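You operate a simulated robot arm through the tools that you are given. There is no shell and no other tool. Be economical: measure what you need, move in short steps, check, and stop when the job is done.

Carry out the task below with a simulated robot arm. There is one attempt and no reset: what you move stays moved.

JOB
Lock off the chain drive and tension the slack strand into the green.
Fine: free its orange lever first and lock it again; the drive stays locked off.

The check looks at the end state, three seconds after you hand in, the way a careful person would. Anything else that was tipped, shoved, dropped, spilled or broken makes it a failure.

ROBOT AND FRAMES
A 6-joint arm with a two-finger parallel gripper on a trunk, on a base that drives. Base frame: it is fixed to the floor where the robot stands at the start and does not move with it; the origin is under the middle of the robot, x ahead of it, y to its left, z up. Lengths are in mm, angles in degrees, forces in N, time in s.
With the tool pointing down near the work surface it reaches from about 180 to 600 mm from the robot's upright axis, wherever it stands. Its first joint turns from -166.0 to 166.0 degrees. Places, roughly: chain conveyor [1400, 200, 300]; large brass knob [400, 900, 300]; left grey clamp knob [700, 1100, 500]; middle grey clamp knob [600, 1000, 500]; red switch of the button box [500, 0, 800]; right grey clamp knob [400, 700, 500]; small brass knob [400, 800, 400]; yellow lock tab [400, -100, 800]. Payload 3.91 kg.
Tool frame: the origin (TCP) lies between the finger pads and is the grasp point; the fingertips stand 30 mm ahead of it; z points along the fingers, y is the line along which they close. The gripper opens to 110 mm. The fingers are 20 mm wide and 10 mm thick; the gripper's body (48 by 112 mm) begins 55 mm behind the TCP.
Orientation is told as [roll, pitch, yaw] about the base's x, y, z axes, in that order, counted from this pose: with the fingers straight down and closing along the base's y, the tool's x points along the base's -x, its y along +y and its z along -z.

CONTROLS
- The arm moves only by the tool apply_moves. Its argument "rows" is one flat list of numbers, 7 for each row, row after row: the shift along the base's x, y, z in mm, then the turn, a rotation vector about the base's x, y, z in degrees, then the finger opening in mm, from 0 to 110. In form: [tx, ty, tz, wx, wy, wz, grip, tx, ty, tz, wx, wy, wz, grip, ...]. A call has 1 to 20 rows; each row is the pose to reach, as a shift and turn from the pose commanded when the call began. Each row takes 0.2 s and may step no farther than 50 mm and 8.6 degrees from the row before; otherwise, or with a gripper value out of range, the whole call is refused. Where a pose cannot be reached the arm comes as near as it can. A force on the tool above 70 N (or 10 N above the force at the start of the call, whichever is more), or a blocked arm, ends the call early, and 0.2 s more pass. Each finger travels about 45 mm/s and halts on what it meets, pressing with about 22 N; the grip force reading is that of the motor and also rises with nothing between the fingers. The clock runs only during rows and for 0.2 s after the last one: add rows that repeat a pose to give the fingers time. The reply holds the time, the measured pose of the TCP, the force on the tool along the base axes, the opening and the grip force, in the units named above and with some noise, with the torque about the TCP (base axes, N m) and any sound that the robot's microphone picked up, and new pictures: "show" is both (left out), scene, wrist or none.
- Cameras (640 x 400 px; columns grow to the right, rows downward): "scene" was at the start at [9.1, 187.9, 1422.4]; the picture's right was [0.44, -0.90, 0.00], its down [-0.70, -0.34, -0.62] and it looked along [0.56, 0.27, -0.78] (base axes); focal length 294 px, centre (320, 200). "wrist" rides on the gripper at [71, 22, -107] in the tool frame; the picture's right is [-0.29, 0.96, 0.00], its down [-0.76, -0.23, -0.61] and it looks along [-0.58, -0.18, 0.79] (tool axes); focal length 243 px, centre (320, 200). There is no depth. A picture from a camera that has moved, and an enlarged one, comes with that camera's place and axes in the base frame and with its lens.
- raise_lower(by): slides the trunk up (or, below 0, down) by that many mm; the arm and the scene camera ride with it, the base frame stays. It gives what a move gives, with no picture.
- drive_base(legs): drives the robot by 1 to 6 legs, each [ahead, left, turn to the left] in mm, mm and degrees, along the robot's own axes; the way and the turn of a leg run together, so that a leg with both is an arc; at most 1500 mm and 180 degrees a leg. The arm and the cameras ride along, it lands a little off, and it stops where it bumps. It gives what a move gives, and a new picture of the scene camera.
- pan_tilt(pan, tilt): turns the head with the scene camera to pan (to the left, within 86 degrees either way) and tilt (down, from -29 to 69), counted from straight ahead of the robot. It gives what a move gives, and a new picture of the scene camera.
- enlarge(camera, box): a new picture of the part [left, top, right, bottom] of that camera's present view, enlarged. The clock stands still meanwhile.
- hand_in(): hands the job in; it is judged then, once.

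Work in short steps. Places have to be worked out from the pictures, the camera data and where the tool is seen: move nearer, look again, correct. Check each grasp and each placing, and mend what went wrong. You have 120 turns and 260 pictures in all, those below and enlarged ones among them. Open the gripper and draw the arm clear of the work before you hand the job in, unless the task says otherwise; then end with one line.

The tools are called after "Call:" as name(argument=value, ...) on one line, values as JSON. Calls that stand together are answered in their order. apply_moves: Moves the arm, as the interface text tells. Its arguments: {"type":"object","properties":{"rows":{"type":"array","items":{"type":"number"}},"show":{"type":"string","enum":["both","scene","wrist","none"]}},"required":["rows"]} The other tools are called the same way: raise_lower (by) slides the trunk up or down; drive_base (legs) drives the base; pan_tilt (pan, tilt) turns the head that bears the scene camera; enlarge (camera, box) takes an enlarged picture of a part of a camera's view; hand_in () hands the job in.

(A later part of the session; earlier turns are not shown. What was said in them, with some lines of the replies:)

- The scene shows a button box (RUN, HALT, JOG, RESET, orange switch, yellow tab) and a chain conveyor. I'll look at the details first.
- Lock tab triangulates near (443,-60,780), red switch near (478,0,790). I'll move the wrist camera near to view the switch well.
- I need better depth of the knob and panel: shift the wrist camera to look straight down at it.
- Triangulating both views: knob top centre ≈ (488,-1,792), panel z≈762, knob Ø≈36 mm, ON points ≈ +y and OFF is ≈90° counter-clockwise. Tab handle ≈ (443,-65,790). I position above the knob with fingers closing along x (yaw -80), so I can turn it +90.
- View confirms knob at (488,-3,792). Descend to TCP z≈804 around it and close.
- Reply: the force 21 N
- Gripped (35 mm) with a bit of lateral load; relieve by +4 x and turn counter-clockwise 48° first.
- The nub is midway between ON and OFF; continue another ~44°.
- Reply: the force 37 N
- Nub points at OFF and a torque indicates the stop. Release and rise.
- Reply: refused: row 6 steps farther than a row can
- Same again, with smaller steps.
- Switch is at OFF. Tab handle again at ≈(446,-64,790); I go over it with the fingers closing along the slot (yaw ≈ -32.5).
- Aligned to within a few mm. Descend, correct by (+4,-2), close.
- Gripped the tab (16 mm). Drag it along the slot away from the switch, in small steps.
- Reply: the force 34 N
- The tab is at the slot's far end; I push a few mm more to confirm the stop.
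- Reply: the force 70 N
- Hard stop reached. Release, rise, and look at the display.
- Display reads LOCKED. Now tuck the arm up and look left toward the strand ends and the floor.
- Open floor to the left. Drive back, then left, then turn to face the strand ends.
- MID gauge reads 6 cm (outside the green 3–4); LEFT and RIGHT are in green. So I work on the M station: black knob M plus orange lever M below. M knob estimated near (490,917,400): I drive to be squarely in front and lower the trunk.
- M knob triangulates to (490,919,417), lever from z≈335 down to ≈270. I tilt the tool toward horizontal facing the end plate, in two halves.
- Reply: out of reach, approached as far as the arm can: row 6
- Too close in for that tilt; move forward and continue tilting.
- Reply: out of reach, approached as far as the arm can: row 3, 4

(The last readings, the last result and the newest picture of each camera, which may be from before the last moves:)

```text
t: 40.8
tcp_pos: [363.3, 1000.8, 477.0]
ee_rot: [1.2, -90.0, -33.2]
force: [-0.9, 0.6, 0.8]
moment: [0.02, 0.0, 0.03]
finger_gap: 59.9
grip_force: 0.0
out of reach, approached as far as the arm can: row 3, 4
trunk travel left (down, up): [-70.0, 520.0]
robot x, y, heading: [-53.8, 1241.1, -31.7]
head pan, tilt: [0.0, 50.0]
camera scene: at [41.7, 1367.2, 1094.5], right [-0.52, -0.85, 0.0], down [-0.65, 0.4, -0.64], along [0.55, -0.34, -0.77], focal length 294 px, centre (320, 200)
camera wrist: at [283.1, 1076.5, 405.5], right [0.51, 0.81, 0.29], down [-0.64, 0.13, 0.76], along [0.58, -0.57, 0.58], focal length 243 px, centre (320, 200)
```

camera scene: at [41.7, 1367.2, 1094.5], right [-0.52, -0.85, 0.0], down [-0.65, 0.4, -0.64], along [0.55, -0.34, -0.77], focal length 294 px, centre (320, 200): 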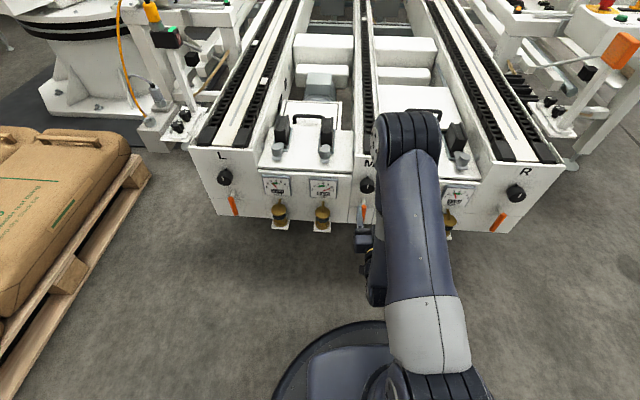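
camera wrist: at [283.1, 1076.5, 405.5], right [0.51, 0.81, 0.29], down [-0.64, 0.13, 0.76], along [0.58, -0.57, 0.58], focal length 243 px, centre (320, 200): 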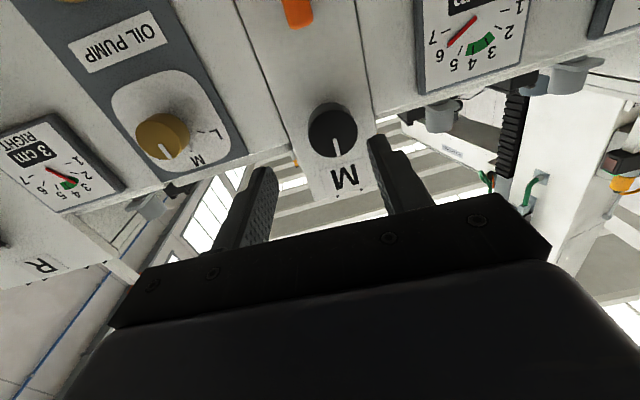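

Horizontal and facing M. Lower to look at the lever closely.

Call:
apply_moves(rows=[0, 0, -40, 0, 0, 0, 60, -4, 2, -80, 0, 0, 0, 60, -8, 5, -120, 0, 0, 0, 60, -8, 5, -150, 0, 0, 0, 60])

Call:
enlarge(camera="wrist", box=[220, 0, 440, 200])

Call:
enlarge(camera="scene", box=[280, 150, 420, 240])

```text
t: 41.8
tcp_pos: [356.7, 1005.4, 326.8]
ee_rot: [35.9, -89.7, -68.0]
force: [0.6, 1.0, 0.2]
moment: [-0.01, 0.0, -0.05]
finger_gap: 59.8
grip_force: 0.0
trunk travel left (down, up): [-70.0, 520.0]
robot x, y, heading: [-52.0, 1244.5, -31.7]
head pan, tilt: [0.0, 50.0]
camera scene: at [42.0, 1367.1, 1094.4], right [-0.52, -0.85, 0.0], down [-0.65, 0.4, -0.64], along [0.55, -0.34, -0.77], focal length 294 px, centre (320, 200)
camera wrist: at [274.8, 1080.5, 255.9], right [0.51, 0.81, 0.29], down [-0.64, 0.12, 0.76], along [0.58, -0.57, 0.58], focal length 243 px, centre (320, 200)
```

scene: 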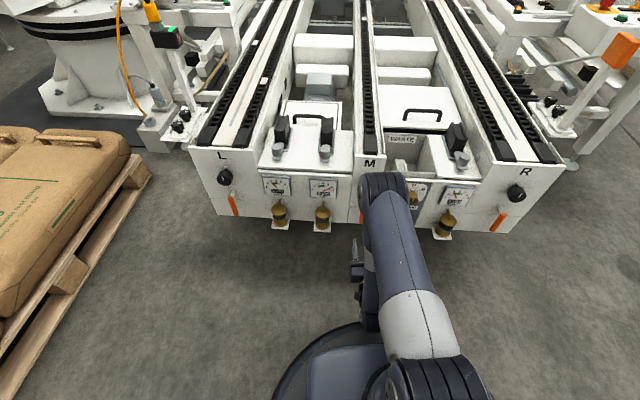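
wrist: 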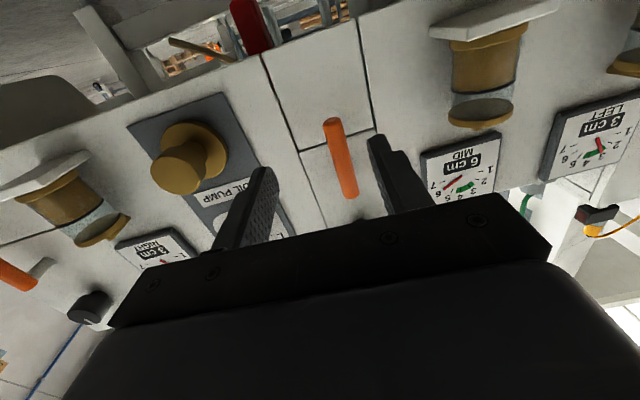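

```text
2.00 times, centred on (330, 100) of wrist
camera zoom: at [274.8, 1080.5, 255.9], right [0.51, 0.81, 0.29], down [-0.64, 0.12, 0.76], along [0.58, -0.57, 0.58], focal length 485 px, centre (300, 400)
```

zoom: 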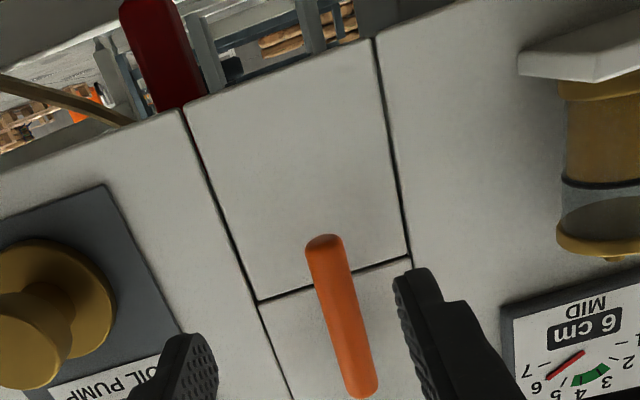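

```text
4.44 times, centred on (350, 195) of scene
camera zoom: at [42.0, 1367.1, 1094.4], right [-0.52, -0.85, 0.0], down [-0.65, 0.4, -0.64], along [0.55, -0.34, -0.77], focal length 1305 px, centre (187, 222)
```

zoom: 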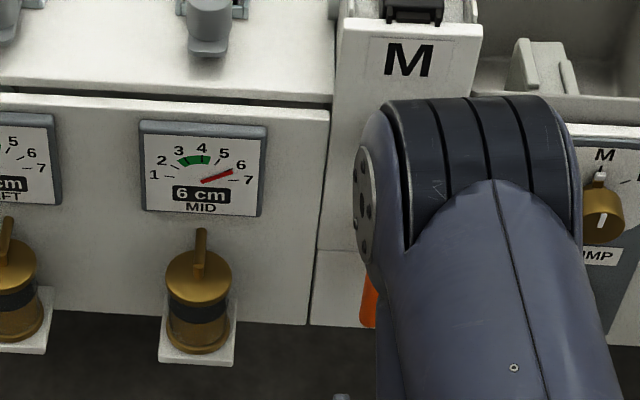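

Better triangulation: knob front ≈ (452,956,486); lever handle from (444,958,412) to (438,965,327), ~40 mm off the face. Check how the lever is pivoted, using neighbours.

Call:
enlarge(camera="wrist", box=[0, 200, 140, 340])

Call:
enlarge(camera="scene", box=[470, 160, 560, 240])

Call:
enlarge(camera="scene", box=[200, 150, 260, 220])

```text
2.86 times, centred on (70, 270) of wrist
camera zoom: at [274.8, 1080.5, 255.9], right [0.51, 0.81, 0.29], down [-0.64, 0.12, 0.76], along [0.58, -0.57, 0.58], focal length 693 px, centre (1034, 0)
```

zoom: 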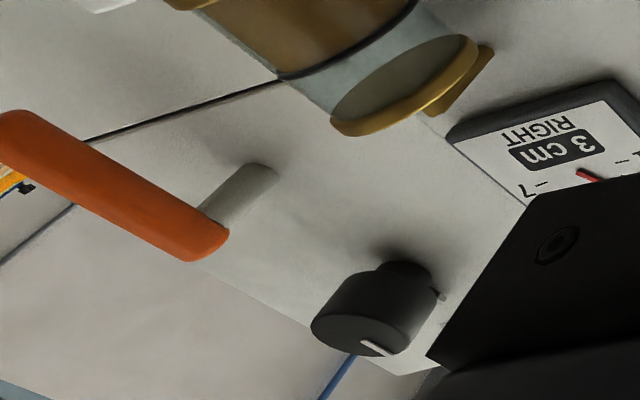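

```text
5.00 times, centred on (515, 200) of scene
camera zoom: at [42.0, 1367.1, 1094.4], right [-0.52, -0.85, 0.0], down [-0.65, 0.4, -0.64], along [0.55, -0.34, -0.77], focal length 1468 px, centre (-655, 200)
```

zoom: 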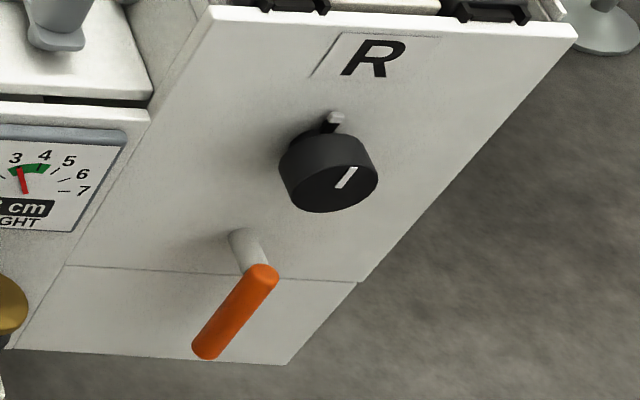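

```text
5.71 times, centred on (230, 185) of scene
camera zoom: at [42.0, 1367.1, 1094.4], right [-0.52, -0.85, 0.0], down [-0.65, 0.4, -0.64], along [0.55, -0.34, -0.77], focal length 1678 px, centre (834, 286)
```

zoom: 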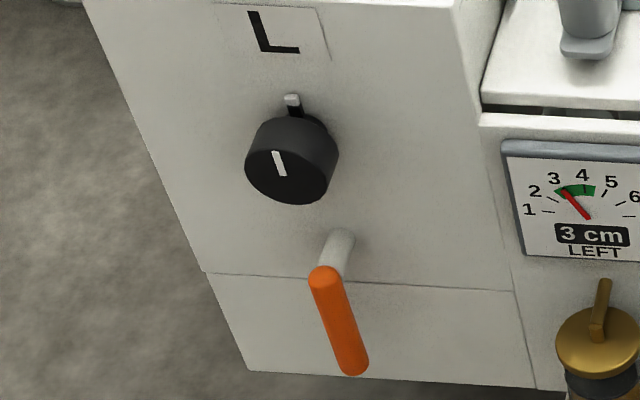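

The stem is normal to the face with the handle hanging, so it swings about the face normal (pivot ≈ z 407). I approach the handle near z≈350 to grip it, stopping halfway to check.

Call:
apply_moves(rows=[4, 7, 23, 0, 0, 0, 60, 25, -6, 23, 0, 0, 0, 60, 46, -19, 23, 0, 0, 0, 60], show="wrist")

```text
t: 42.6
tcp_pos: [404.2, 985.8, 349.3]
ee_rot: [19.8, -89.8, -51.8]
force: [0.4, -0.9, 0.2]
moment: [0.0, -0.02, 0.01]
finger_gap: 60.0
grip_force: 0.1
trunk travel left (down, up): [-70.0, 520.0]
robot x, y, heading: [-56.1, 1243.3, -31.7]
head pan, tilt: [0.0, 50.0]
camera wrist: at [321.7, 1062.2, 278.6], right [0.51, 0.81, 0.29], down [-0.64, 0.12, 0.76], along [0.58, -0.57, 0.58], focal length 243 px, centre (320, 200)
```

wrist: 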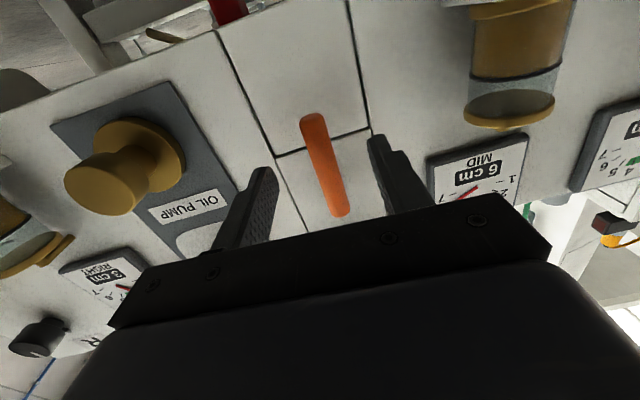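

Consistent. Advance 30 mm and close on the handle.

Call:
apply_moves(rows=[14, -9, 0, 0, 0, 0, 60, 26, -16, 0, 0, 0, 0, 60, 26, -16, 0, 0, 0, 0, 40, 26, -16, 0, 0, 0, 0, 20, 26, -16, 0, 0, 0, 0, 8, 26, -16, 0, 0, 0, 0, 8, 26, -16, 0, 0, 0, 0, 8], show="wrist")

```text
t: 44.2
tcp_pos: [429.6, 971.2, 349.1]
ee_rot: [30.1, -89.7, -62.1]
force: [3.5, 0.3, 0.3]
moment: [0.03, 0.17, 0.08]
finger_gap: 16.4
grip_force: 44.9
trunk travel left (down, up): [-70.0, 520.0]
robot x, y, heading: [-52.1, 1243.6, -31.5]
head pan, tilt: [0.0, 50.0]
camera wrist: at [347.4, 1046.5, 278.4], right [0.51, 0.81, 0.29], down [-0.64, 0.12, 0.76], along [0.58, -0.57, 0.58], focal length 243 px, centre (320, 200)
```

wrist: 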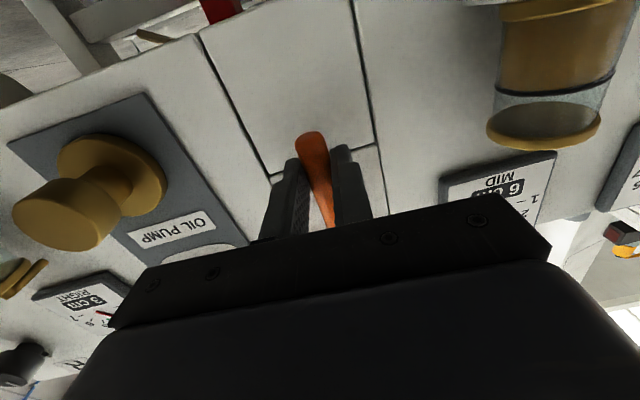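

Handle held with no side load. Try swinging to the right (counter-clockwise seen from the robot) by 16° about the pivot.

Call:
apply_moves(rows=[-2.1, -3.4, 0.1, -3.4, 2.1, 0, 8, -4.2, -6.7, 0.5, -6.8, 4.2, 0, 8, -6.2, -10, 1.2, -10.2, 6.3, 0, 8, -8.3, -13.4, 2.2, -13.6, 8.4, 0, 8], show="wrist")

```text
t: 45.1
tcp_pos: [427.7, 969.8, 351.3]
ee_rot: [-90.3, -76.4, 60.4]
force: [3.8, 5.7, 0.1]
moment: [1.3, -0.68, 0.11]
finger_gap: 20.9
grip_force: 44.7
trunk travel left (down, up): [-70.0, 520.0]
robot x, y, heading: [-49.7, 1244.0, -31.5]
head pan, tilt: [0.0, 50.0]
stopped in row 4: the force on the tool passed its limit at 74 N (the readings are from after the stop); the commanded pose is now the measured one
camera wrist: at [336.1, 1027.7, 276.7], right [0.5, 0.87, 0.06], down [-0.55, 0.26, 0.79], along [0.67, -0.43, 0.61], focal length 243 px, centre (320, 200)
```

wrist: 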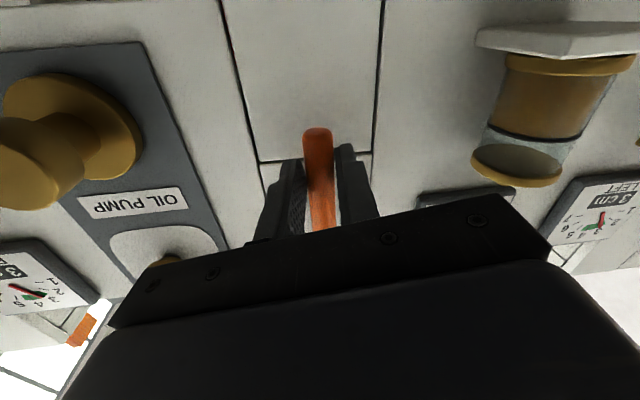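

Blocked that way (70 N stop). Undo and try to the left instead.

Call:
apply_moves(rows=[1, 0.7, -1.1, 5.8, -3.6, 0, 8, 1.9, 1.4, -2.2, 11.6, -7.2, 0, 8, 4, 4.8, -2.1, 15, -9.3, 0, 8, 6.1, 8.1, -1.7, 18.4, -11.4, 0, 8, 8.1, 11.4, -1, 21.8, -13.5, 0, 8, 10.2, 14.8, 0, 25.2, -15.6, 0, 8], show="wrist")

```text
t: 46.5
tcp_pos: [437.5, 981.4, 350.4]
ee_rot: [93.3, -73.8, -123.8]
force: [-5.7, -12.2, -1.6]
moment: [-0.12, -1.2, -0.52]
finger_gap: 16.6
grip_force: 44.7
trunk travel left (down, up): [-70.0, 520.0]
robot x, y, heading: [-52.7, 1243.1, -31.8]
head pan, tilt: [0.0, 50.0]
camera wrist: at [365.0, 1071.6, 287.1], right [0.42, 0.73, 0.55], down [-0.75, -0.06, 0.66], along [0.51, -0.69, 0.52], focal length 243 px, centre (320, 200)
```

wrist: 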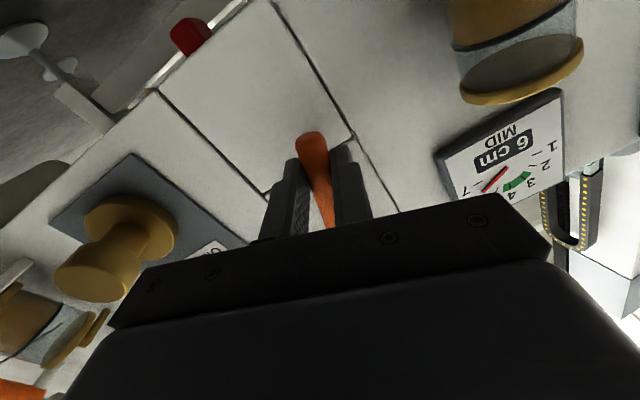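

It swings left. Continue along the arc to 48°.

Call:
apply_moves(rows=[4, 6.4, 2.7, 6.8, -4.2, 0, 8, 7.6, 12.3, 6.5, 13.6, -8.4, 0, 8, 11, 17.8, 11.1, 20.4, -12.6, 0, 8, 14.1, 22.7, 16.7, 27.2, -16.9, 0, 8], show="wrist")

```text
t: 47.5
tcp_pos: [452.5, 1004.2, 367.4]
ee_rot: [92.2, -41.7, -122.8]
force: [8.6, -39.4, -4.2]
moment: [0.87, -0.49, -0.32]
finger_gap: 18.0
grip_force: 44.9
trunk travel left (down, up): [-70.0, 520.0]
robot x, y, heading: [-56.6, 1245.4, -31.5]
head pan, tilt: [0.0, 50.0]
camera wrist: at [395.0, 1117.4, 334.0], right [0.2, 0.37, 0.91], down [-0.9, -0.29, 0.32], along [0.38, -0.88, 0.28], focal length 243 px, centre (320, 200)
```

wrist: 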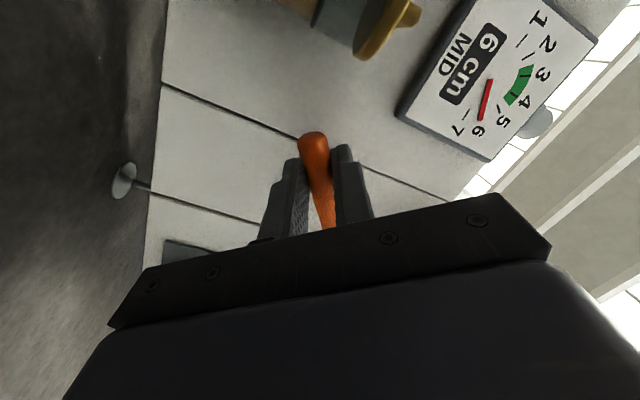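

Call:
apply_moves(rows=[1.3, 2.1, 3.1, 3.4, -2.1, 0, 8, 2.6, 4.2, 6.2, 6.8, -4.2, 0, 8, 3.7, 5.9, 9.6, 10.2, -6.3, 0, 8, 4.6, 7.5, 13.1, 13.6, -8.4, 0, 8], show="wrist")

```text
t: 48.5
tcp_pos: [455.8, 1012.8, 380.1]
ee_rot: [91.7, -25.8, -122.7]
force: [7.5, -39.1, -9.1]
moment: [0.82, -0.48, -0.5]
finger_gap: 17.6
grip_force: 44.9
trunk travel left (down, up): [-70.0, 520.0]
robot x, y, heading: [-53.6, 1243.7, -31.2]
head pan, tilt: [0.0, 50.0]
camera wrist: at [402.1, 1131.3, 365.7], right [0.06, 0.15, 0.99], down [-0.93, -0.34, 0.11], along [0.36, -0.93, 0.12], focal length 243 px, centre (320, 200)
```

wrist: 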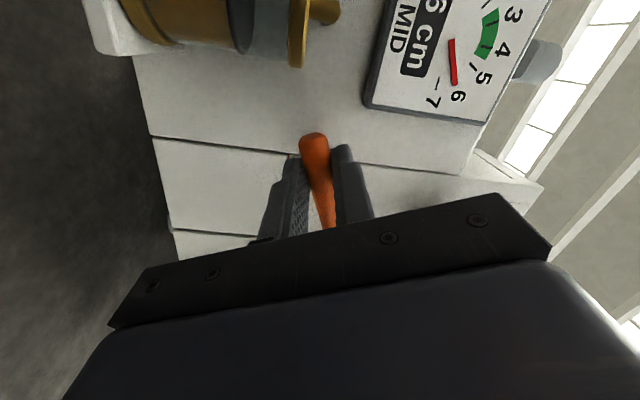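

Continues smoothly; go on to ~88°.

Call:
apply_moves(rows=[0.9, 1.4, 3.7, 3.4, -2.1, 0, 8, 1.6, 2.6, 7.4, 6.8, -4.2, 0, 8, 2.2, 3.4, 11.2, 10.2, -6.3, 0, 8, 2.6, 4.2, 15.1, 13.6, -8.4, 0, 8, 2.8, 4.6, 19, 17, -10.5, 0, 8, 3.1, 4.9, 23, 20.4, -12.6, 0, 8])

```text
t: 49.9
tcp_pos: [457.1, 1016.5, 390.8]
ee_rot: [89.7, -4.0, -122.5]
force: [22.6, -13.1, -29.4]
moment: [-0.5, 1.0, -0.51]
finger_gap: 18.1
grip_force: 44.8
trunk travel left (down, up): [-70.0, 520.0]
robot x, y, heading: [-54.0, 1243.1, -31.7]
head pan, tilt: [0.0, 50.0]
stopped in row 6: the force on the tool passed its limit at 73 N (the readings are from after the stop); the commanded pose is now the measured one
camera scene: at [44.9, 1367.1, 1094.5], right [-0.52, -0.85, 0.0], down [-0.66, 0.4, -0.64], along [0.55, -0.33, -0.77], focal length 294 px, centre (320, 200)
camera wrist: at [404.0, 1136.5, 408.7], right [-0.11, -0.19, 0.98], down [-0.93, -0.33, -0.17], along [0.35, -0.93, -0.14], focal length 243 px, centre (320, 200)
```

scene: 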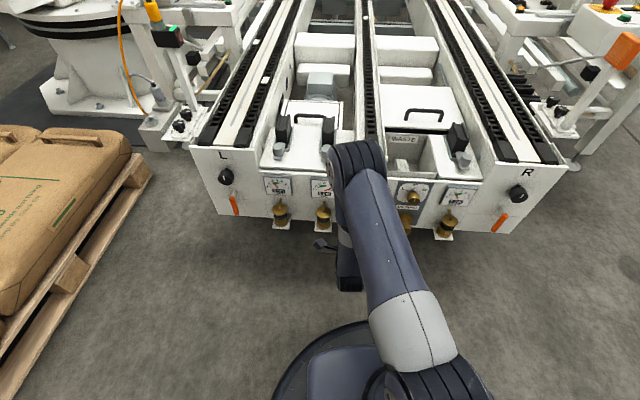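
wrist: 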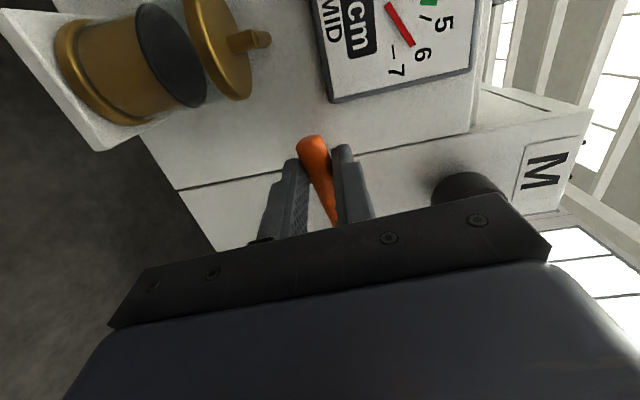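

The lever hit a stop at roughly 75–85°. Release, back off and look.

Call:
apply_moves(rows=[0, 0, 0, 0, 0, 0, 30, 0, 0, 0, 0, 0, 0, 50, 0, 0, 0, 0, 0, 0, 60, -34, 21, 0, 0, 0, 0, 60, -72, 45, 0, 0, 0, 0, 60])

Call:
enlarge(camera="scene", box=[260, 130, 440, 250])

```text
t: 51.1
tcp_pos: [382.3, 1062.2, 395.9]
ee_rot: [90.2, -4.1, -122.4]
force: [-0.8, -0.1, -0.5]
moment: [0.01, 0.0, 0.0]
finger_gap: 60.2
grip_force: 0.0
trunk travel left (down, up): [-70.0, 520.0]
robot x, y, heading: [-49.7, 1243.6, -31.4]
head pan, tilt: [0.0, 50.0]
camera scene: at [42.3, 1368.1, 1094.4], right [-0.52, -0.85, 0.0], down [-0.65, 0.4, -0.64], along [0.55, -0.34, -0.77], focal length 294 px, centre (320, 200)
camera wrist: at [329.5, 1182.1, 412.3], right [-0.12, -0.19, 0.97], down [-0.93, -0.33, -0.18], along [0.35, -0.93, -0.13], focal length 243 px, centre (320, 200)
```

scene: 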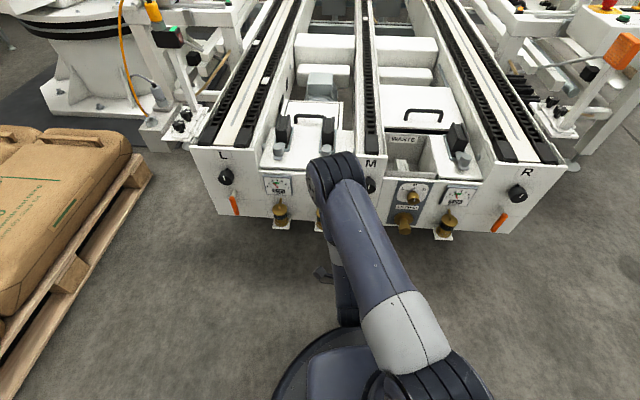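
wrist: 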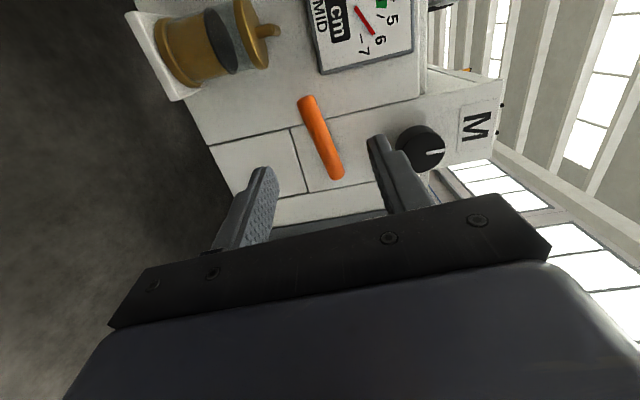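

```text
3.33 times, centred on (350, 190) of scene
camera zoom: at [42.3, 1368.1, 1094.4], right [-0.52, -0.85, 0.0], down [-0.65, 0.4, -0.64], along [0.55, -0.34, -0.77], focal length 979 px, centre (220, 233)
```

zoom: 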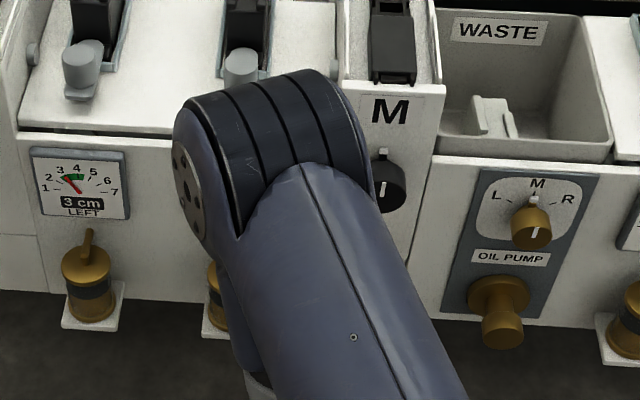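

Lever is now horizontal (freed, swung ≈ 90° left). Next: roll back to neutral and line up in front of knob M.

Call:
apply_moves(rows=[0, -6, 8, -6.8, 4.2, 0, 60, 0, -12, 16, -13.6, 8.4, 0, 60, 0, -18, 24, -20.4, 12.6, 0, 60, 0, -24, 32, -27.2, 16.9, 0, 60, 0, -30, 40, -34, 21.1, 0, 60, 0, -36, 48, -40.8, 25.3, 0, 60, 0, -42, 56, -47.6, 29.5, 0, 60, 0, -48, 64, -54.4, 33.7, 0, 60, 0, -54, 72, -61.2, 37.9, 0, 60, 0, -60, 80, -68, 42.2, 0, 60, 0, -63, 90, -73, 45.3, 0, 60])

Call:
enlarge(camera="wrist", box=[220, 50, 440, 230])

Call:
enlarge(camera="scene", box=[260, 130, 440, 250])

```text
t: 53.5
tcp_pos: [384.0, 999.6, 485.1]
ee_rot: [-177.4, -89.3, 145.6]
force: [-0.1, 1.4, 0.3]
moment: [0.01, -0.04, -0.01]
finger_gap: 60.3
grip_force: 0.0
trunk travel left (down, up): [-70.0, 520.0]
robot x, y, heading: [-51.0, 1242.3, -31.1]
head pan, tilt: [0.0, 50.0]
camera scene: at [42.3, 1368.2, 1094.3], right [-0.52, -0.85, 0.0], down [-0.65, 0.4, -0.64], along [0.55, -0.33, -0.77], focal length 294 px, centre (320, 200)
camera wrist: at [303.5, 1074.9, 413.1], right [0.5, 0.82, 0.29], down [-0.65, 0.13, 0.75], along [0.58, -0.56, 0.59], focal length 243 px, centre (320, 200)
```

scene: 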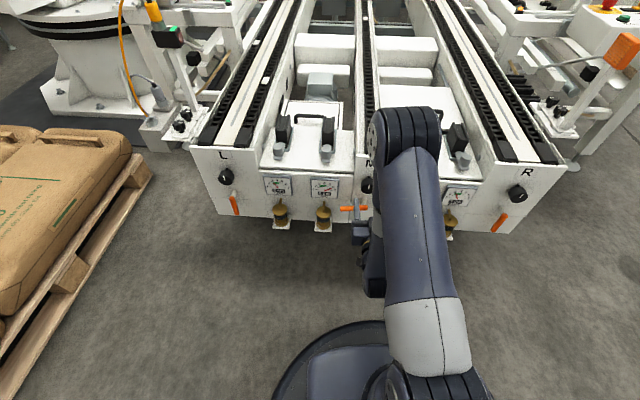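
wrist: 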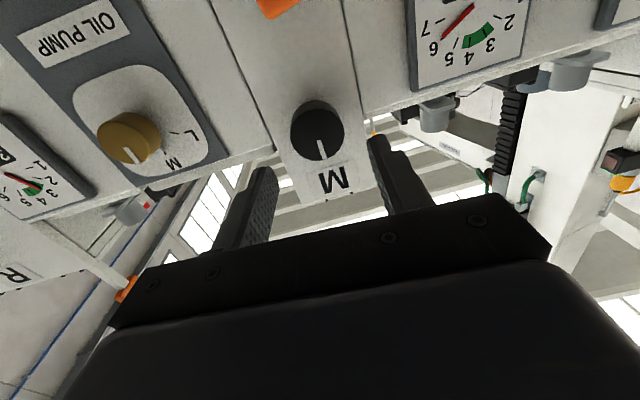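

```text
2.22 times, centred on (330, 140) of wrist
camera zoom: at [303.5, 1074.9, 413.1], right [0.5, 0.82, 0.29], down [-0.65, 0.13, 0.75], along [0.58, -0.56, 0.59], focal length 539 px, centre (298, 333)
```

zoom: 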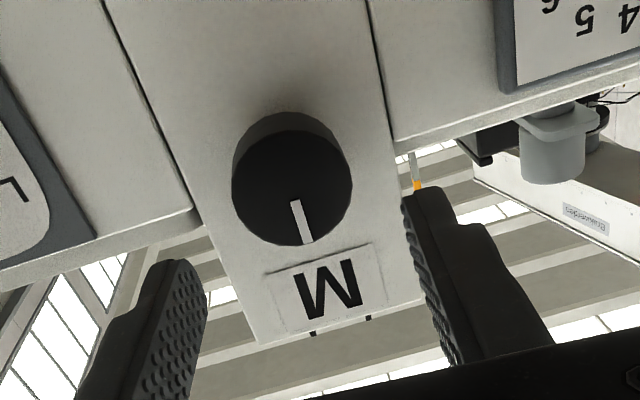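

```text
3.33 times, centred on (350, 190) of scene
camera zoom: at [42.3, 1368.2, 1094.3], right [-0.52, -0.85, 0.0], down [-0.65, 0.4, -0.64], along [0.55, -0.33, -0.77], focal length 979 px, centre (220, 233)
```

zoom: 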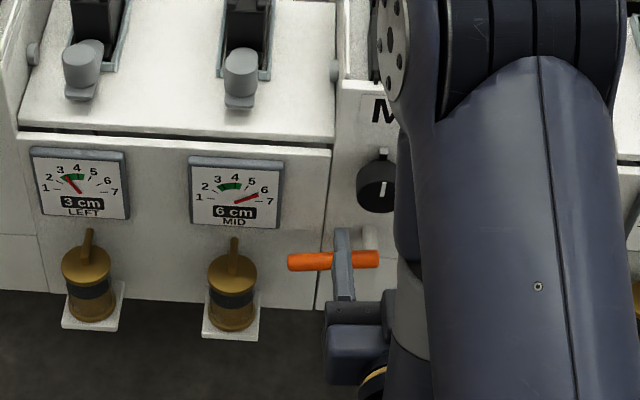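

Lever is clearly horizontal. Knob front is ≈(444,963,487), Ø≈42, directly ahead. Advance 60 mm and grip it.

Call:
apply_moves(rows=[17, -11, 2, 0, 0, 0, 60, 34, -21, 2, 0, 0, 0, 60, 51, -32, 2, 0, 0, 0, 60, 51, -32, 2, 0, 0, 0, 45, 51, -32, 2, 0, 0, 0, 32, 51, -32, 2, 0, 0, 0, 32, 51, -32, 2, 0, 0, 0, 32], show="wrist")

```text
t: 55.1
tcp_pos: [433.6, 966.9, 487.0]
ee_rot: [169.0, -89.3, 159.0]
force: [-2.8, -11.3, -0.3]
moment: [0.17, 0.29, -1.31]
finger_gap: 42.6
grip_force: 44.7
trunk travel left (down, up): [-70.0, 520.0]
robot x, y, heading: [-51.9, 1244.4, -31.4]
head pan, tilt: [0.0, 50.0]
camera wrist: at [354.1, 1041.5, 415.2], right [0.5, 0.81, 0.29], down [-0.65, 0.13, 0.75], along [0.57, -0.57, 0.59], focal length 243 px, centre (320, 200)
```

wrist: 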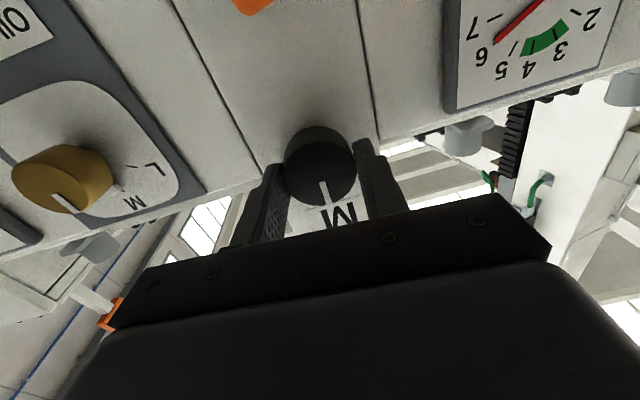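

Gripped (42.6 mm). Turn clockwise 40° and watch the gauge.

Call:
apply_moves(rows=[0, 0, 0, 6.8, -4.2, 0, 32, 0, 0, 0, 13.6, -8.4, 0, 32, 0, 0, 0, 20.4, -12.6, 0, 32, 0, 0, 0, 27.2, -16.9, 0, 32, 0, 0, 0, 34, -21.1, 0, 32])

Call:
enlarge(camera="scene", box=[260, 150, 400, 240])

```text
t: 56.3
tcp_pos: [434.8, 964.7, 486.8]
ee_rot: [90.8, -49.5, -123.2]
force: [-14.1, -25.8, -2.8]
moment: [-0.06, 0.01, -1.62]
finger_gap: 42.1
grip_force: 45.0
trunk travel left (down, up): [-70.0, 520.0]
robot x, y, heading: [-55.2, 1244.0, -31.3]
head pan, tilt: [0.0, 50.0]
camera scene: at [42.0, 1366.9, 1094.4], right [-0.52, -0.85, 0.0], down [-0.65, 0.4, -0.64], along [0.55, -0.33, -0.77], focal length 294 px, centre (320, 200)
camera wrist: at [375.9, 1076.1, 445.7], right [0.29, 0.46, 0.84], down [-0.88, -0.23, 0.42], along [0.39, -0.86, 0.34], focal length 243 px, centre (320, 200)
```

scene: 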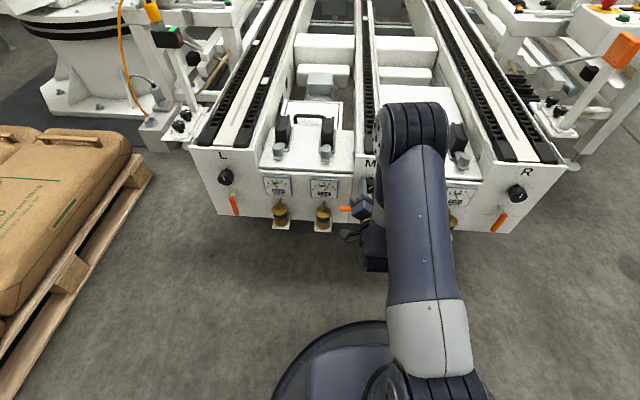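
wrist: 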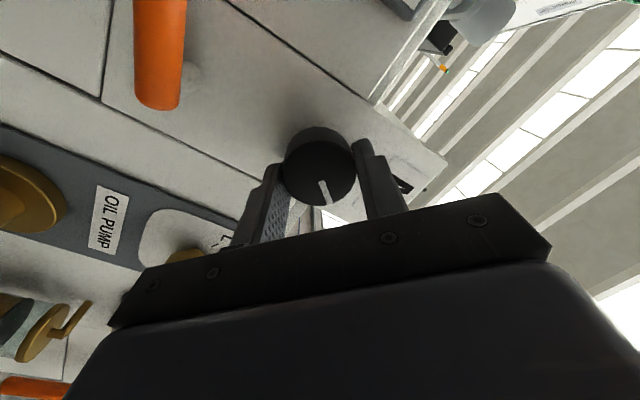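

```text
4.44 times, centred on (330, 195) of scene
camera zoom: at [42.0, 1366.9, 1094.4], right [-0.52, -0.85, 0.0], down [-0.65, 0.4, -0.64], along [0.55, -0.33, -0.77], focal length 1305 px, centre (276, 222)
```

zoom: 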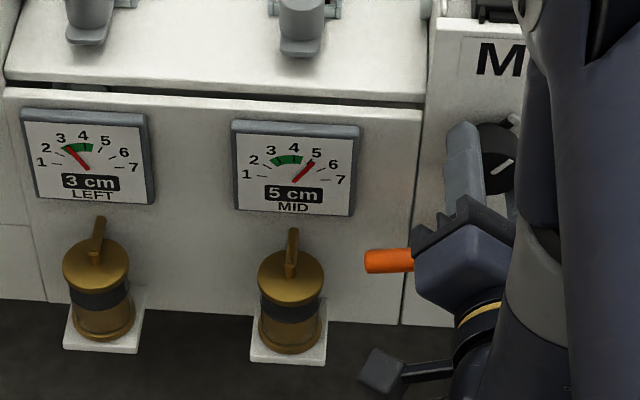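

Clockwise tightens: 6→5 cm with 40°. Turn ~45° more, easing the side load slightly.

Call:
apply_moves(rows=[-1, -2, 0, 6.8, -4.2, 0, 32, -1, -2, 0, 13.6, -8.4, 0, 32, -1, -2, 0, 20.4, -12.6, 0, 32, -1, -2, 0, 27.2, -16.9, 0, 32, -1, -2, 0, 34, -21.1, 0, 32, -1, -2, 0, 38.2, -23.7, 0, 32], show="none")

Call:
enlarge(camera="scene", box=[260, 150, 400, 240])

```text
t: 57.7
tcp_pos: [434.7, 965.6, 486.4]
ee_rot: [89.9, -4.6, -122.6]
force: [-10.3, -17.9, -21.2]
moment: [0.13, 0.31, -0.69]
finger_gap: 40.8
grip_force: 44.9
trunk travel left (down, up): [-70.0, 520.0]
robot x, y, heading: [-53.6, 1247.2, -31.4]
head pan, tilt: [0.0, 50.0]
```

```text
4.44 times, centred on (330, 195) of scene
camera zoom: at [42.9, 1367.0, 1094.2], right [-0.52, -0.85, 0.0], down [-0.65, 0.4, -0.64], along [0.55, -0.33, -0.77], focal length 1305 px, centre (276, 222)
```

zoom: 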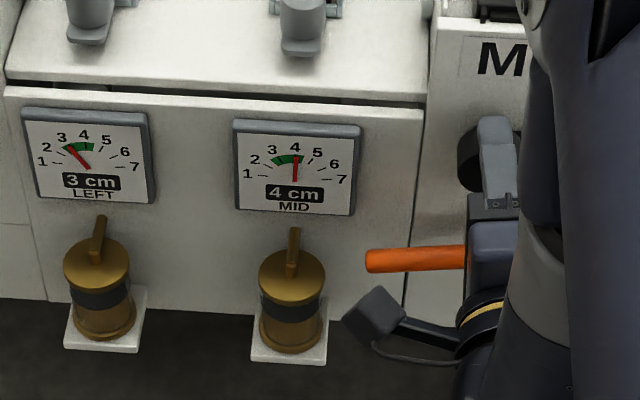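

Now ~4 cm, at the green's edge. About 20° more should centre it.

Call:
apply_moves(rows=[0, 0, 0, 5.1, -3.2, 0, 32, 0, 0, 0, 10.2, -6.3, 0, 32, 0, 0, 0, 16.2, -10, 0, 32, 0, 0, 0, 16.2, -10, 0, 32], show="none")

Call:
enlarge(camera="scene", box=[300, 165, 350, 205])

```text
t: 58.7
tcp_pos: [434.3, 966.2, 485.5]
ee_rot: [89.6, 14.2, -122.7]
force: [-6.2, -19.3, -32.8]
moment: [-0.55, -0.64, -0.32]
finger_gap: 41.3
grip_force: 45.5
trunk travel left (down, up): [-70.0, 520.0]
robot x, y, heading: [-53.9, 1244.3, -31.4]
head pan, tilt: [0.0, 50.0]
```

```text
10.00 times, centred on (325, 185) of scene
camera zoom: at [43.5, 1366.7, 1094.3], right [-0.52, -0.85, 0.0], down [-0.65, 0.4, -0.64], along [0.55, -0.33, -0.77], focal length 2936 px, centre (270, 350)
```

zoom: 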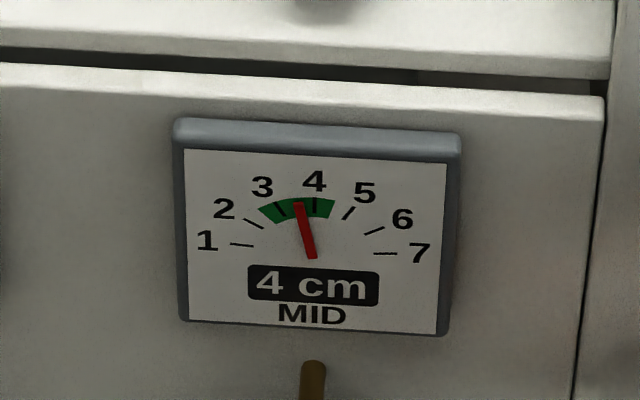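

Needle centred in the green (~3.5). Release, back off 80 mm and recheck.

Call:
apply_moves(rows=[0, 0, 0, 0, 0, 0, 42, 0, 0, 0, 0, 0, 0, 60, 0, 0, 0, 0, 0, 0, 64, -34, 21, 0, 0, 0, 0, 64, -68, 42, 0, 0, 0, 0, 64], show="wrist")

Call:
enlarge(camera="scene", box=[280, 150, 420, 240])

```text
t: 59.9
tcp_pos: [366.4, 1007.3, 488.9]
ee_rot: [89.9, 14.2, -122.5]
force: [-0.6, -0.1, -0.6]
moment: [0.03, 0.0, -0.02]
finger_gap: 64.0
grip_force: 0.1
trunk travel left (down, up): [-70.0, 520.0]
robot x, y, heading: [-54.3, 1248.4, -31.2]
head pan, tilt: [0.0, 50.0]
camera wrist: at [308.0, 1119.9, 526.7], right [-0.28, -0.43, 0.86], down [-0.88, -0.25, -0.41], along [0.39, -0.87, -0.31], focal length 243 px, centre (320, 200)
```

wrist: 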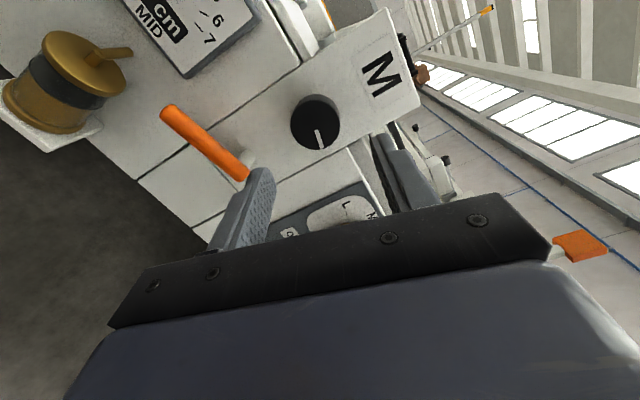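

```text
4.44 times, centred on (350, 195) of scene
camera zoom: at [42.3, 1368.1, 1094.4], right [-0.52, -0.85, 0.0], down [-0.65, 0.4, -0.64], along [0.55, -0.33, -0.77], focal length 1305 px, centre (187, 222)
```

zoom: 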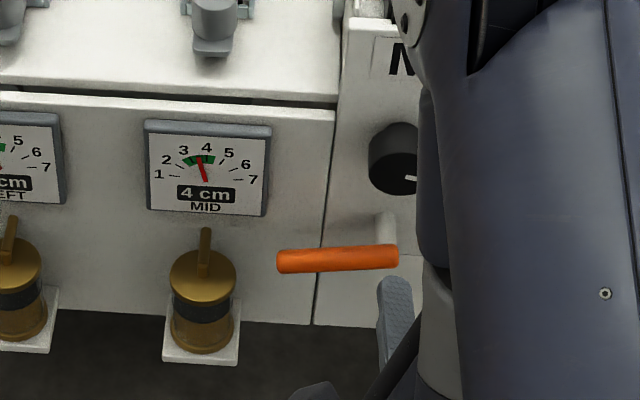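

Gauge holds in green. Go back in front of the lever with fingers closing vertically.

Call:
apply_moves(rows=[4, 14, -23, -3.8, 2.4, 0, 64, 8, 28, -46, -7.6, 4.8, 0, 64, 12, 42, -69, -11.4, 7.1, 0, 64, 16, 55, -92, -15.3, 9.5, 0, 64], show="wrist")

```text
t: 60.9
tcp_pos: [382.1, 1062.9, 394.8]
ee_rot: [90.1, -3.9, -122.4]
force: [-0.1, -0.1, 0.5]
moment: [-0.01, -0.02, -0.03]
finger_gap: 64.1
grip_force: 0.1
trunk travel left (down, up): [-70.0, 520.0]
robot x, y, heading: [-52.2, 1246.7, -31.3]
head pan, tilt: [0.0, 50.0]
camera wrist: at [329.3, 1182.2, 411.4], right [-0.12, -0.19, 0.97], down [-0.93, -0.33, -0.18], along [0.35, -0.93, -0.13], focal length 243 px, centre (320, 200)
```

wrist: 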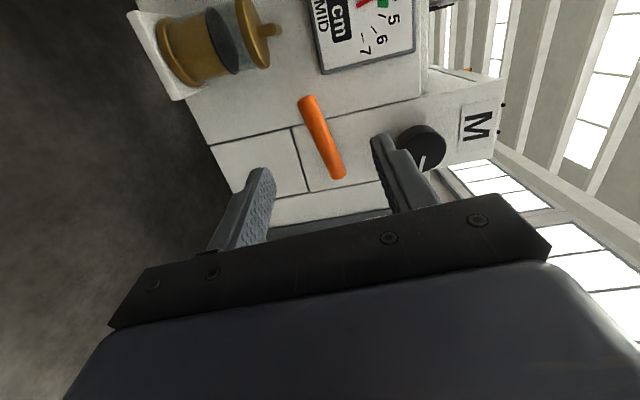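

Same relative pose as at release; advance and grip.

Call:
apply_moves(rows=[37, -23, 0, 0, 0, 0, 50, 74, -46, 0, 0, 0, 0, 50, 74, -46, 0, 0, 0, 0, 30, 74, -46, 0, 0, 0, 0, 10, 74, -46, 0, 0, 0, 0, 8, 74, -46, 0, 0, 0, 0, 8], show="wrist")

```text
t: 62.3
tcp_pos: [455.4, 1016.8, 390.7]
ee_rot: [89.6, -4.0, -122.6]
force: [5.5, -3.6, -29.7]
moment: [-0.28, 0.91, -0.08]
finger_gap: 18.4
grip_force: 44.7
trunk travel left (down, up): [-70.0, 520.0]
robot x, y, heading: [-50.1, 1242.4, -31.3]
head pan, tilt: [0.0, 50.0]
camera wrist: at [402.8, 1136.3, 408.9], right [-0.11, -0.19, 0.97], down [-0.93, -0.33, -0.17], along [0.35, -0.93, -0.14], focal length 243 px, centre (320, 200)
```

wrist: 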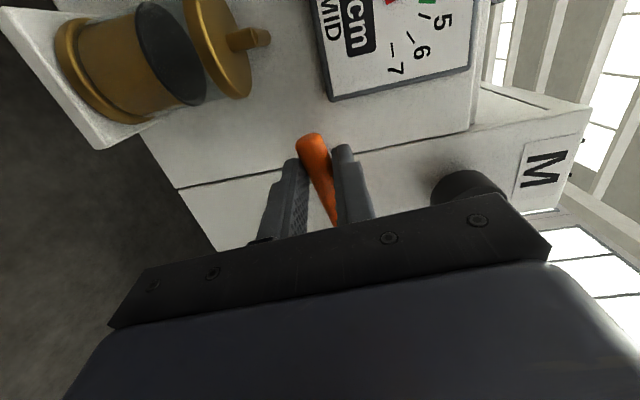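

Gripped; pivot z appears ≈393. Swing back down along the arc, first 40°.

Call:
apply_moves(rows=[-0.4, -0.7, -11, -6.8, 4.2, 0, 8, -1.4, -2.2, -19, -13.6, 8.4, 0, 8, -2.8, -4.6, -26, -20.4, 12.6, 0, 8, -4.8, -7.7, -32, -27.2, 16.9, 0, 8, -7.2, -11.6, -38, -34, 21.1, 0, 8], show="wrist")

```text
t: 63.5
tcp_pos: [448.8, 1004.1, 361.2]
ee_rot: [91.4, -44.0, -123.4]
force: [-19.7, 1.8, 31.4]
moment: [-0.8, 0.19, 0.15]
finger_gap: 16.5
grip_force: 44.4
trunk travel left (down, up): [-70.0, 520.0]
robot x, y, heading: [-55.2, 1244.2, -31.5]
head pan, tilt: [0.0, 50.0]
camera wrist: at [391.9, 1118.5, 324.9], right [0.23, 0.39, 0.89], down [-0.9, -0.27, 0.35], along [0.38, -0.88, 0.29], focal length 243 px, centre (320, 200)
```

wrist: 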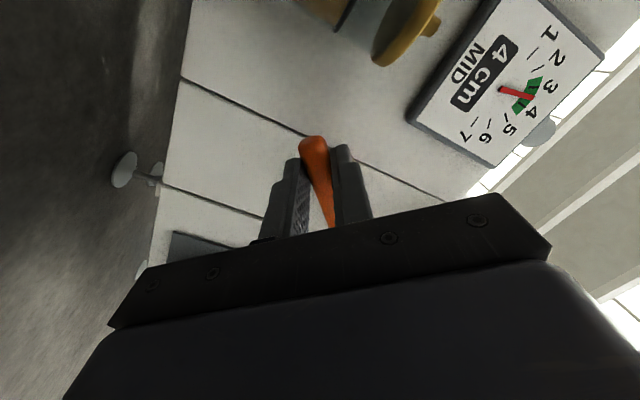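

Call:
apply_moves(rows=[-2.8, -4.5, -2, -6.8, 4.2, 0, 8, -6, -9.6, -6, -13.6, 8.4, 0, 8, -9.4, -15.1, -9.5, -20.4, 12.6, 0, 8, -13, -21, -12, -27.2, 16.9, 0, 8, -16.9, -27.2, -13.5, -34, 21.1, 0, 8, -20.8, -33.5, -14, -40.8, 25.3, 0, 8], show="wrist")

```text
t: 64.9
tcp_pos: [428.3, 973.0, 342.5]
ee_rot: [-105.3, -88.0, 73.4]
force: [-35.6, 5.1, 6.9]
moment: [0.89, -0.37, -0.34]
finger_gap: 17.0
grip_force: 45.0
trunk travel left (down, up): [-70.0, 520.0]
robot x, y, heading: [-50.8, 1245.9, -31.4]
head pan, tilt: [0.0, 50.0]
camera wrist: at [344.7, 1044.9, 269.9], right [0.51, 0.82, 0.26], down [-0.63, 0.15, 0.76], along [0.59, -0.55, 0.59], focal length 243 px, centre (320, 200)
```

wrist: 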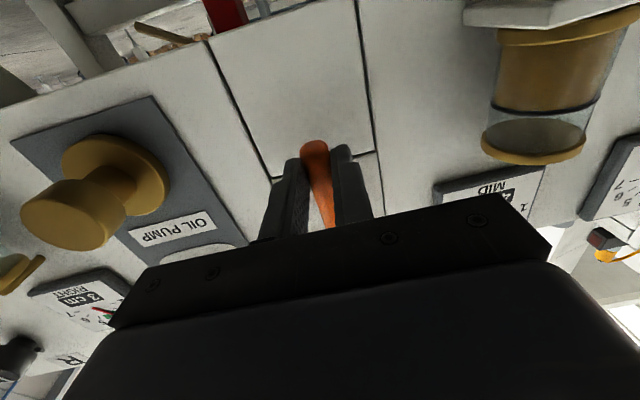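

Almost home (1 mm of original). Push gently a bit further to the stop.

Call:
apply_moves(rows=[-1.5, -2.5, 0, -1.7, 1, 0, 8, -2.6, -4.3, 0, -3.4, 2.1, 0, 8, -3.7, -6, 0, -3.4, 2.1, 0, 8], show="wrist")

```text
t: 65.7
tcp_pos: [426.8, 971.6, 342.8]
ee_rot: [-95.3, -84.0, 64.3]
force: [-4.0, 39.5, -4.8]
moment: [0.78, 0.06, 0.7]
finger_gap: 18.1
grip_force: 45.0
trunk travel left (down, up): [-70.0, 520.0]
robot x, y, heading: [-51.8, 1245.8, -31.2]
head pan, tilt: [0.0, 50.0]
camera wrist: at [341.1, 1038.0, 268.5], right [0.5, 0.84, 0.19], down [-0.6, 0.19, 0.77], along [0.62, -0.5, 0.6], focal length 243 px, centre (320, 200)
```

wrist: 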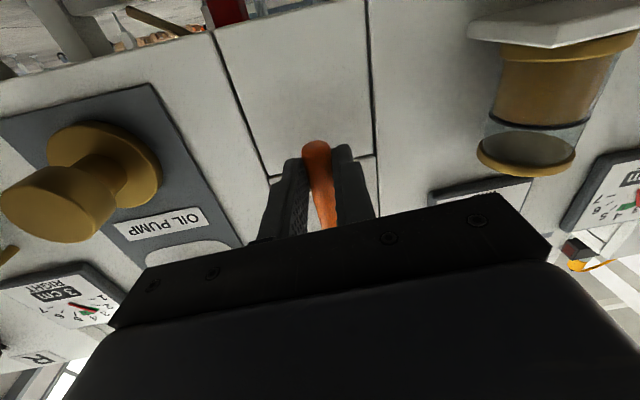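

Firm stop at the original vertical position. Release, back off and inspect.

Call:
apply_moves(rows=[2, 3, 0, 2, -1.2, 0, 25, 2, 3, 0, 2, -1.2, 0, 45, 2, 3, 0, 2, -1.2, 0, 60, -32, 24, 0, 2, -1.2, 0, 60, -66, 45, 0, 2, -1.2, 0, 60, -100, 66, 20, 2, -1.2, 0, 60])

Call:
enlarge(camera="wrist", box=[200, 0, 520, 200])

Call:
enlarge(camera="scene", box=[260, 150, 400, 240])

```text
t: 67.1
tcp_pos: [351.0, 1024.4, 365.4]
ee_rot: [-98.4, -86.4, 66.6]
force: [0.2, 0.2, 0.2]
moment: [-0.03, -0.01, -0.03]
finger_gap: 60.2
grip_force: 0.0
out of reach, approached as far as the arm can: row 6
trunk travel left (down, up): [-70.0, 520.0]
robot x, y, heading: [-50.2, 1244.9, -31.5]
head pan, tilt: [0.0, 50.0]
camera scene: at [42.3, 1368.2, 1094.3], right [-0.52, -0.85, 0.0], down [-0.65, 0.4, -0.64], along [0.55, -0.33, -0.77], focal length 294 px, centre (320, 200)
camera wrist: at [266.4, 1094.7, 292.3], right [0.51, 0.83, 0.23], down [-0.62, 0.17, 0.77], along [0.6, -0.53, 0.6], focal length 243 px, centre (320, 200)
```

scene: 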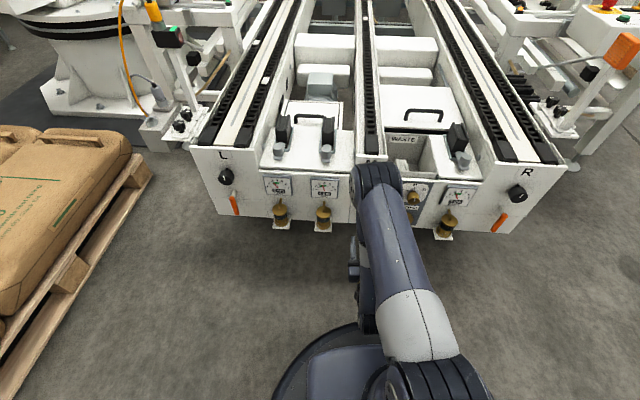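
wrist: 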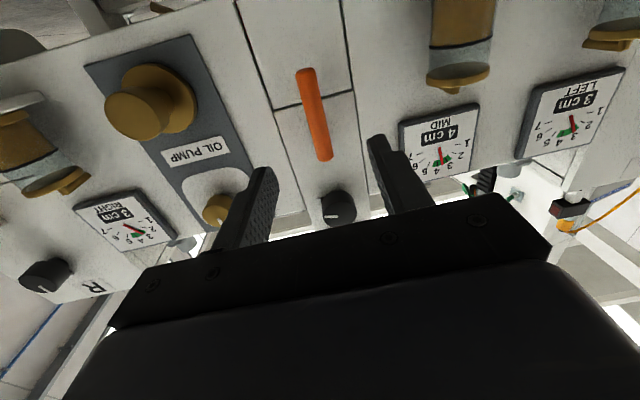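

```text
2.00 times, centred on (360, 100) of wrist
camera zoom: at [266.4, 1094.7, 292.3], right [0.51, 0.83, 0.23], down [-0.62, 0.17, 0.77], along [0.6, -0.53, 0.6], focal length 485 px, centre (240, 400)
```

zoom: 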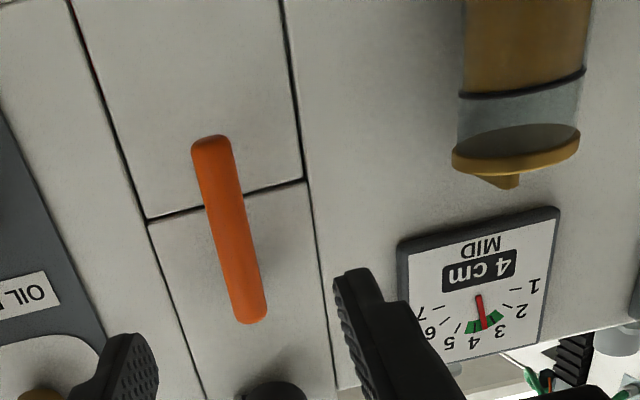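

```text
4.44 times, centred on (330, 195) of scene
camera zoom: at [42.3, 1368.2, 1094.3], right [-0.52, -0.85, 0.0], down [-0.65, 0.4, -0.64], along [0.55, -0.33, -0.77], focal length 1305 px, centre (276, 222)
```

zoom: 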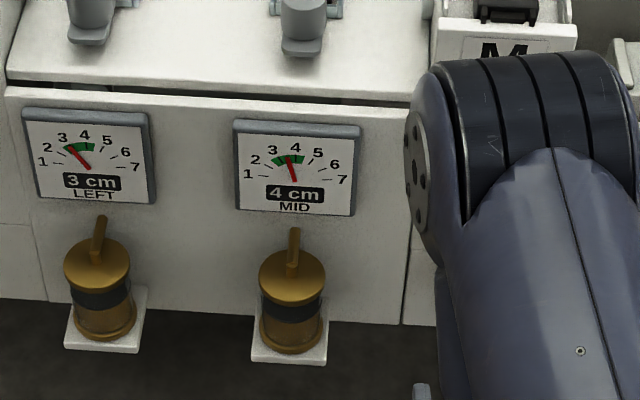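

Lever vertical again, MID in mid-green, neighbours unchanged. Back the robot clear and take a last look.

Call:
drive_base(legs=[[-250, 0, 0]])

Call:
enlarge(camera="scene", box=[200, 80, 440, 230])

```text
t: 68.9
tcp_pos: [135.7, 1154.1, 364.3]
ee_rot: [-98.0, -86.3, 66.3]
force: [-1.0, 0.2, 0.4]
moment: [-0.06, -0.04, 0.01]
finger_gap: 59.9
grip_force: 0.0
trunk travel left (down, up): [-70.0, 520.0]
robot x, y, heading: [-266.3, 1373.5, -31.3]
head pan, tilt: [0.0, 50.0]
camera scene: at [-172.4, 1499.1, 1094.3], right [-0.52, -0.85, 0.0], down [-0.65, 0.4, -0.64], along [0.55, -0.33, -0.77], focal length 294 px, centre (320, 200)
```

scene: 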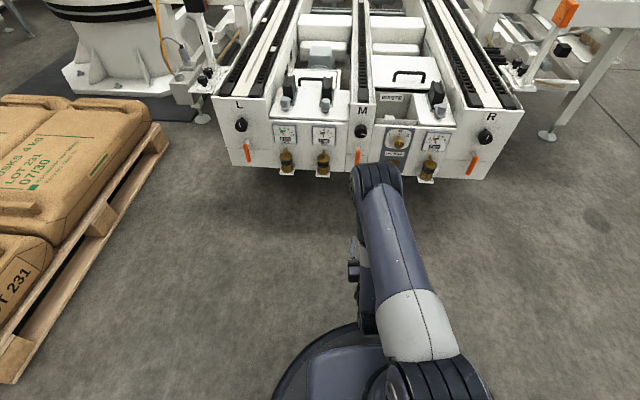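

```text
2.67 times, centred on (320, 155) of scene
camera zoom: at [-172.4, 1499.1, 1094.3], right [-0.52, -0.85, 0.0], down [-0.65, 0.4, -0.64], along [0.55, -0.33, -0.77], focal length 783 px, centre (320, 320)
```

zoom: 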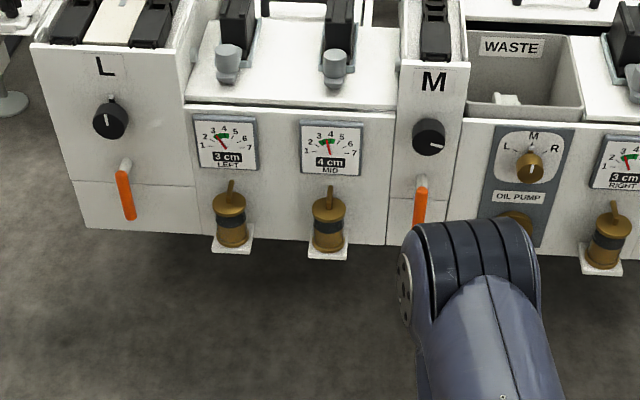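

Everything is in place: the MID gauge is in the green, the M lever is locked, the drive showed LOCKED, and the arm is clear. Handing in.

Call:
hand_in()

```text
The job is handed in.
```

The drive is locked off (switch at OFF, tab slid over, display showing LOCKED when last seen), and the slack MID strand now reads 4 cm with its needle mid-green and its orange lever freed for the adjustment and locked again.
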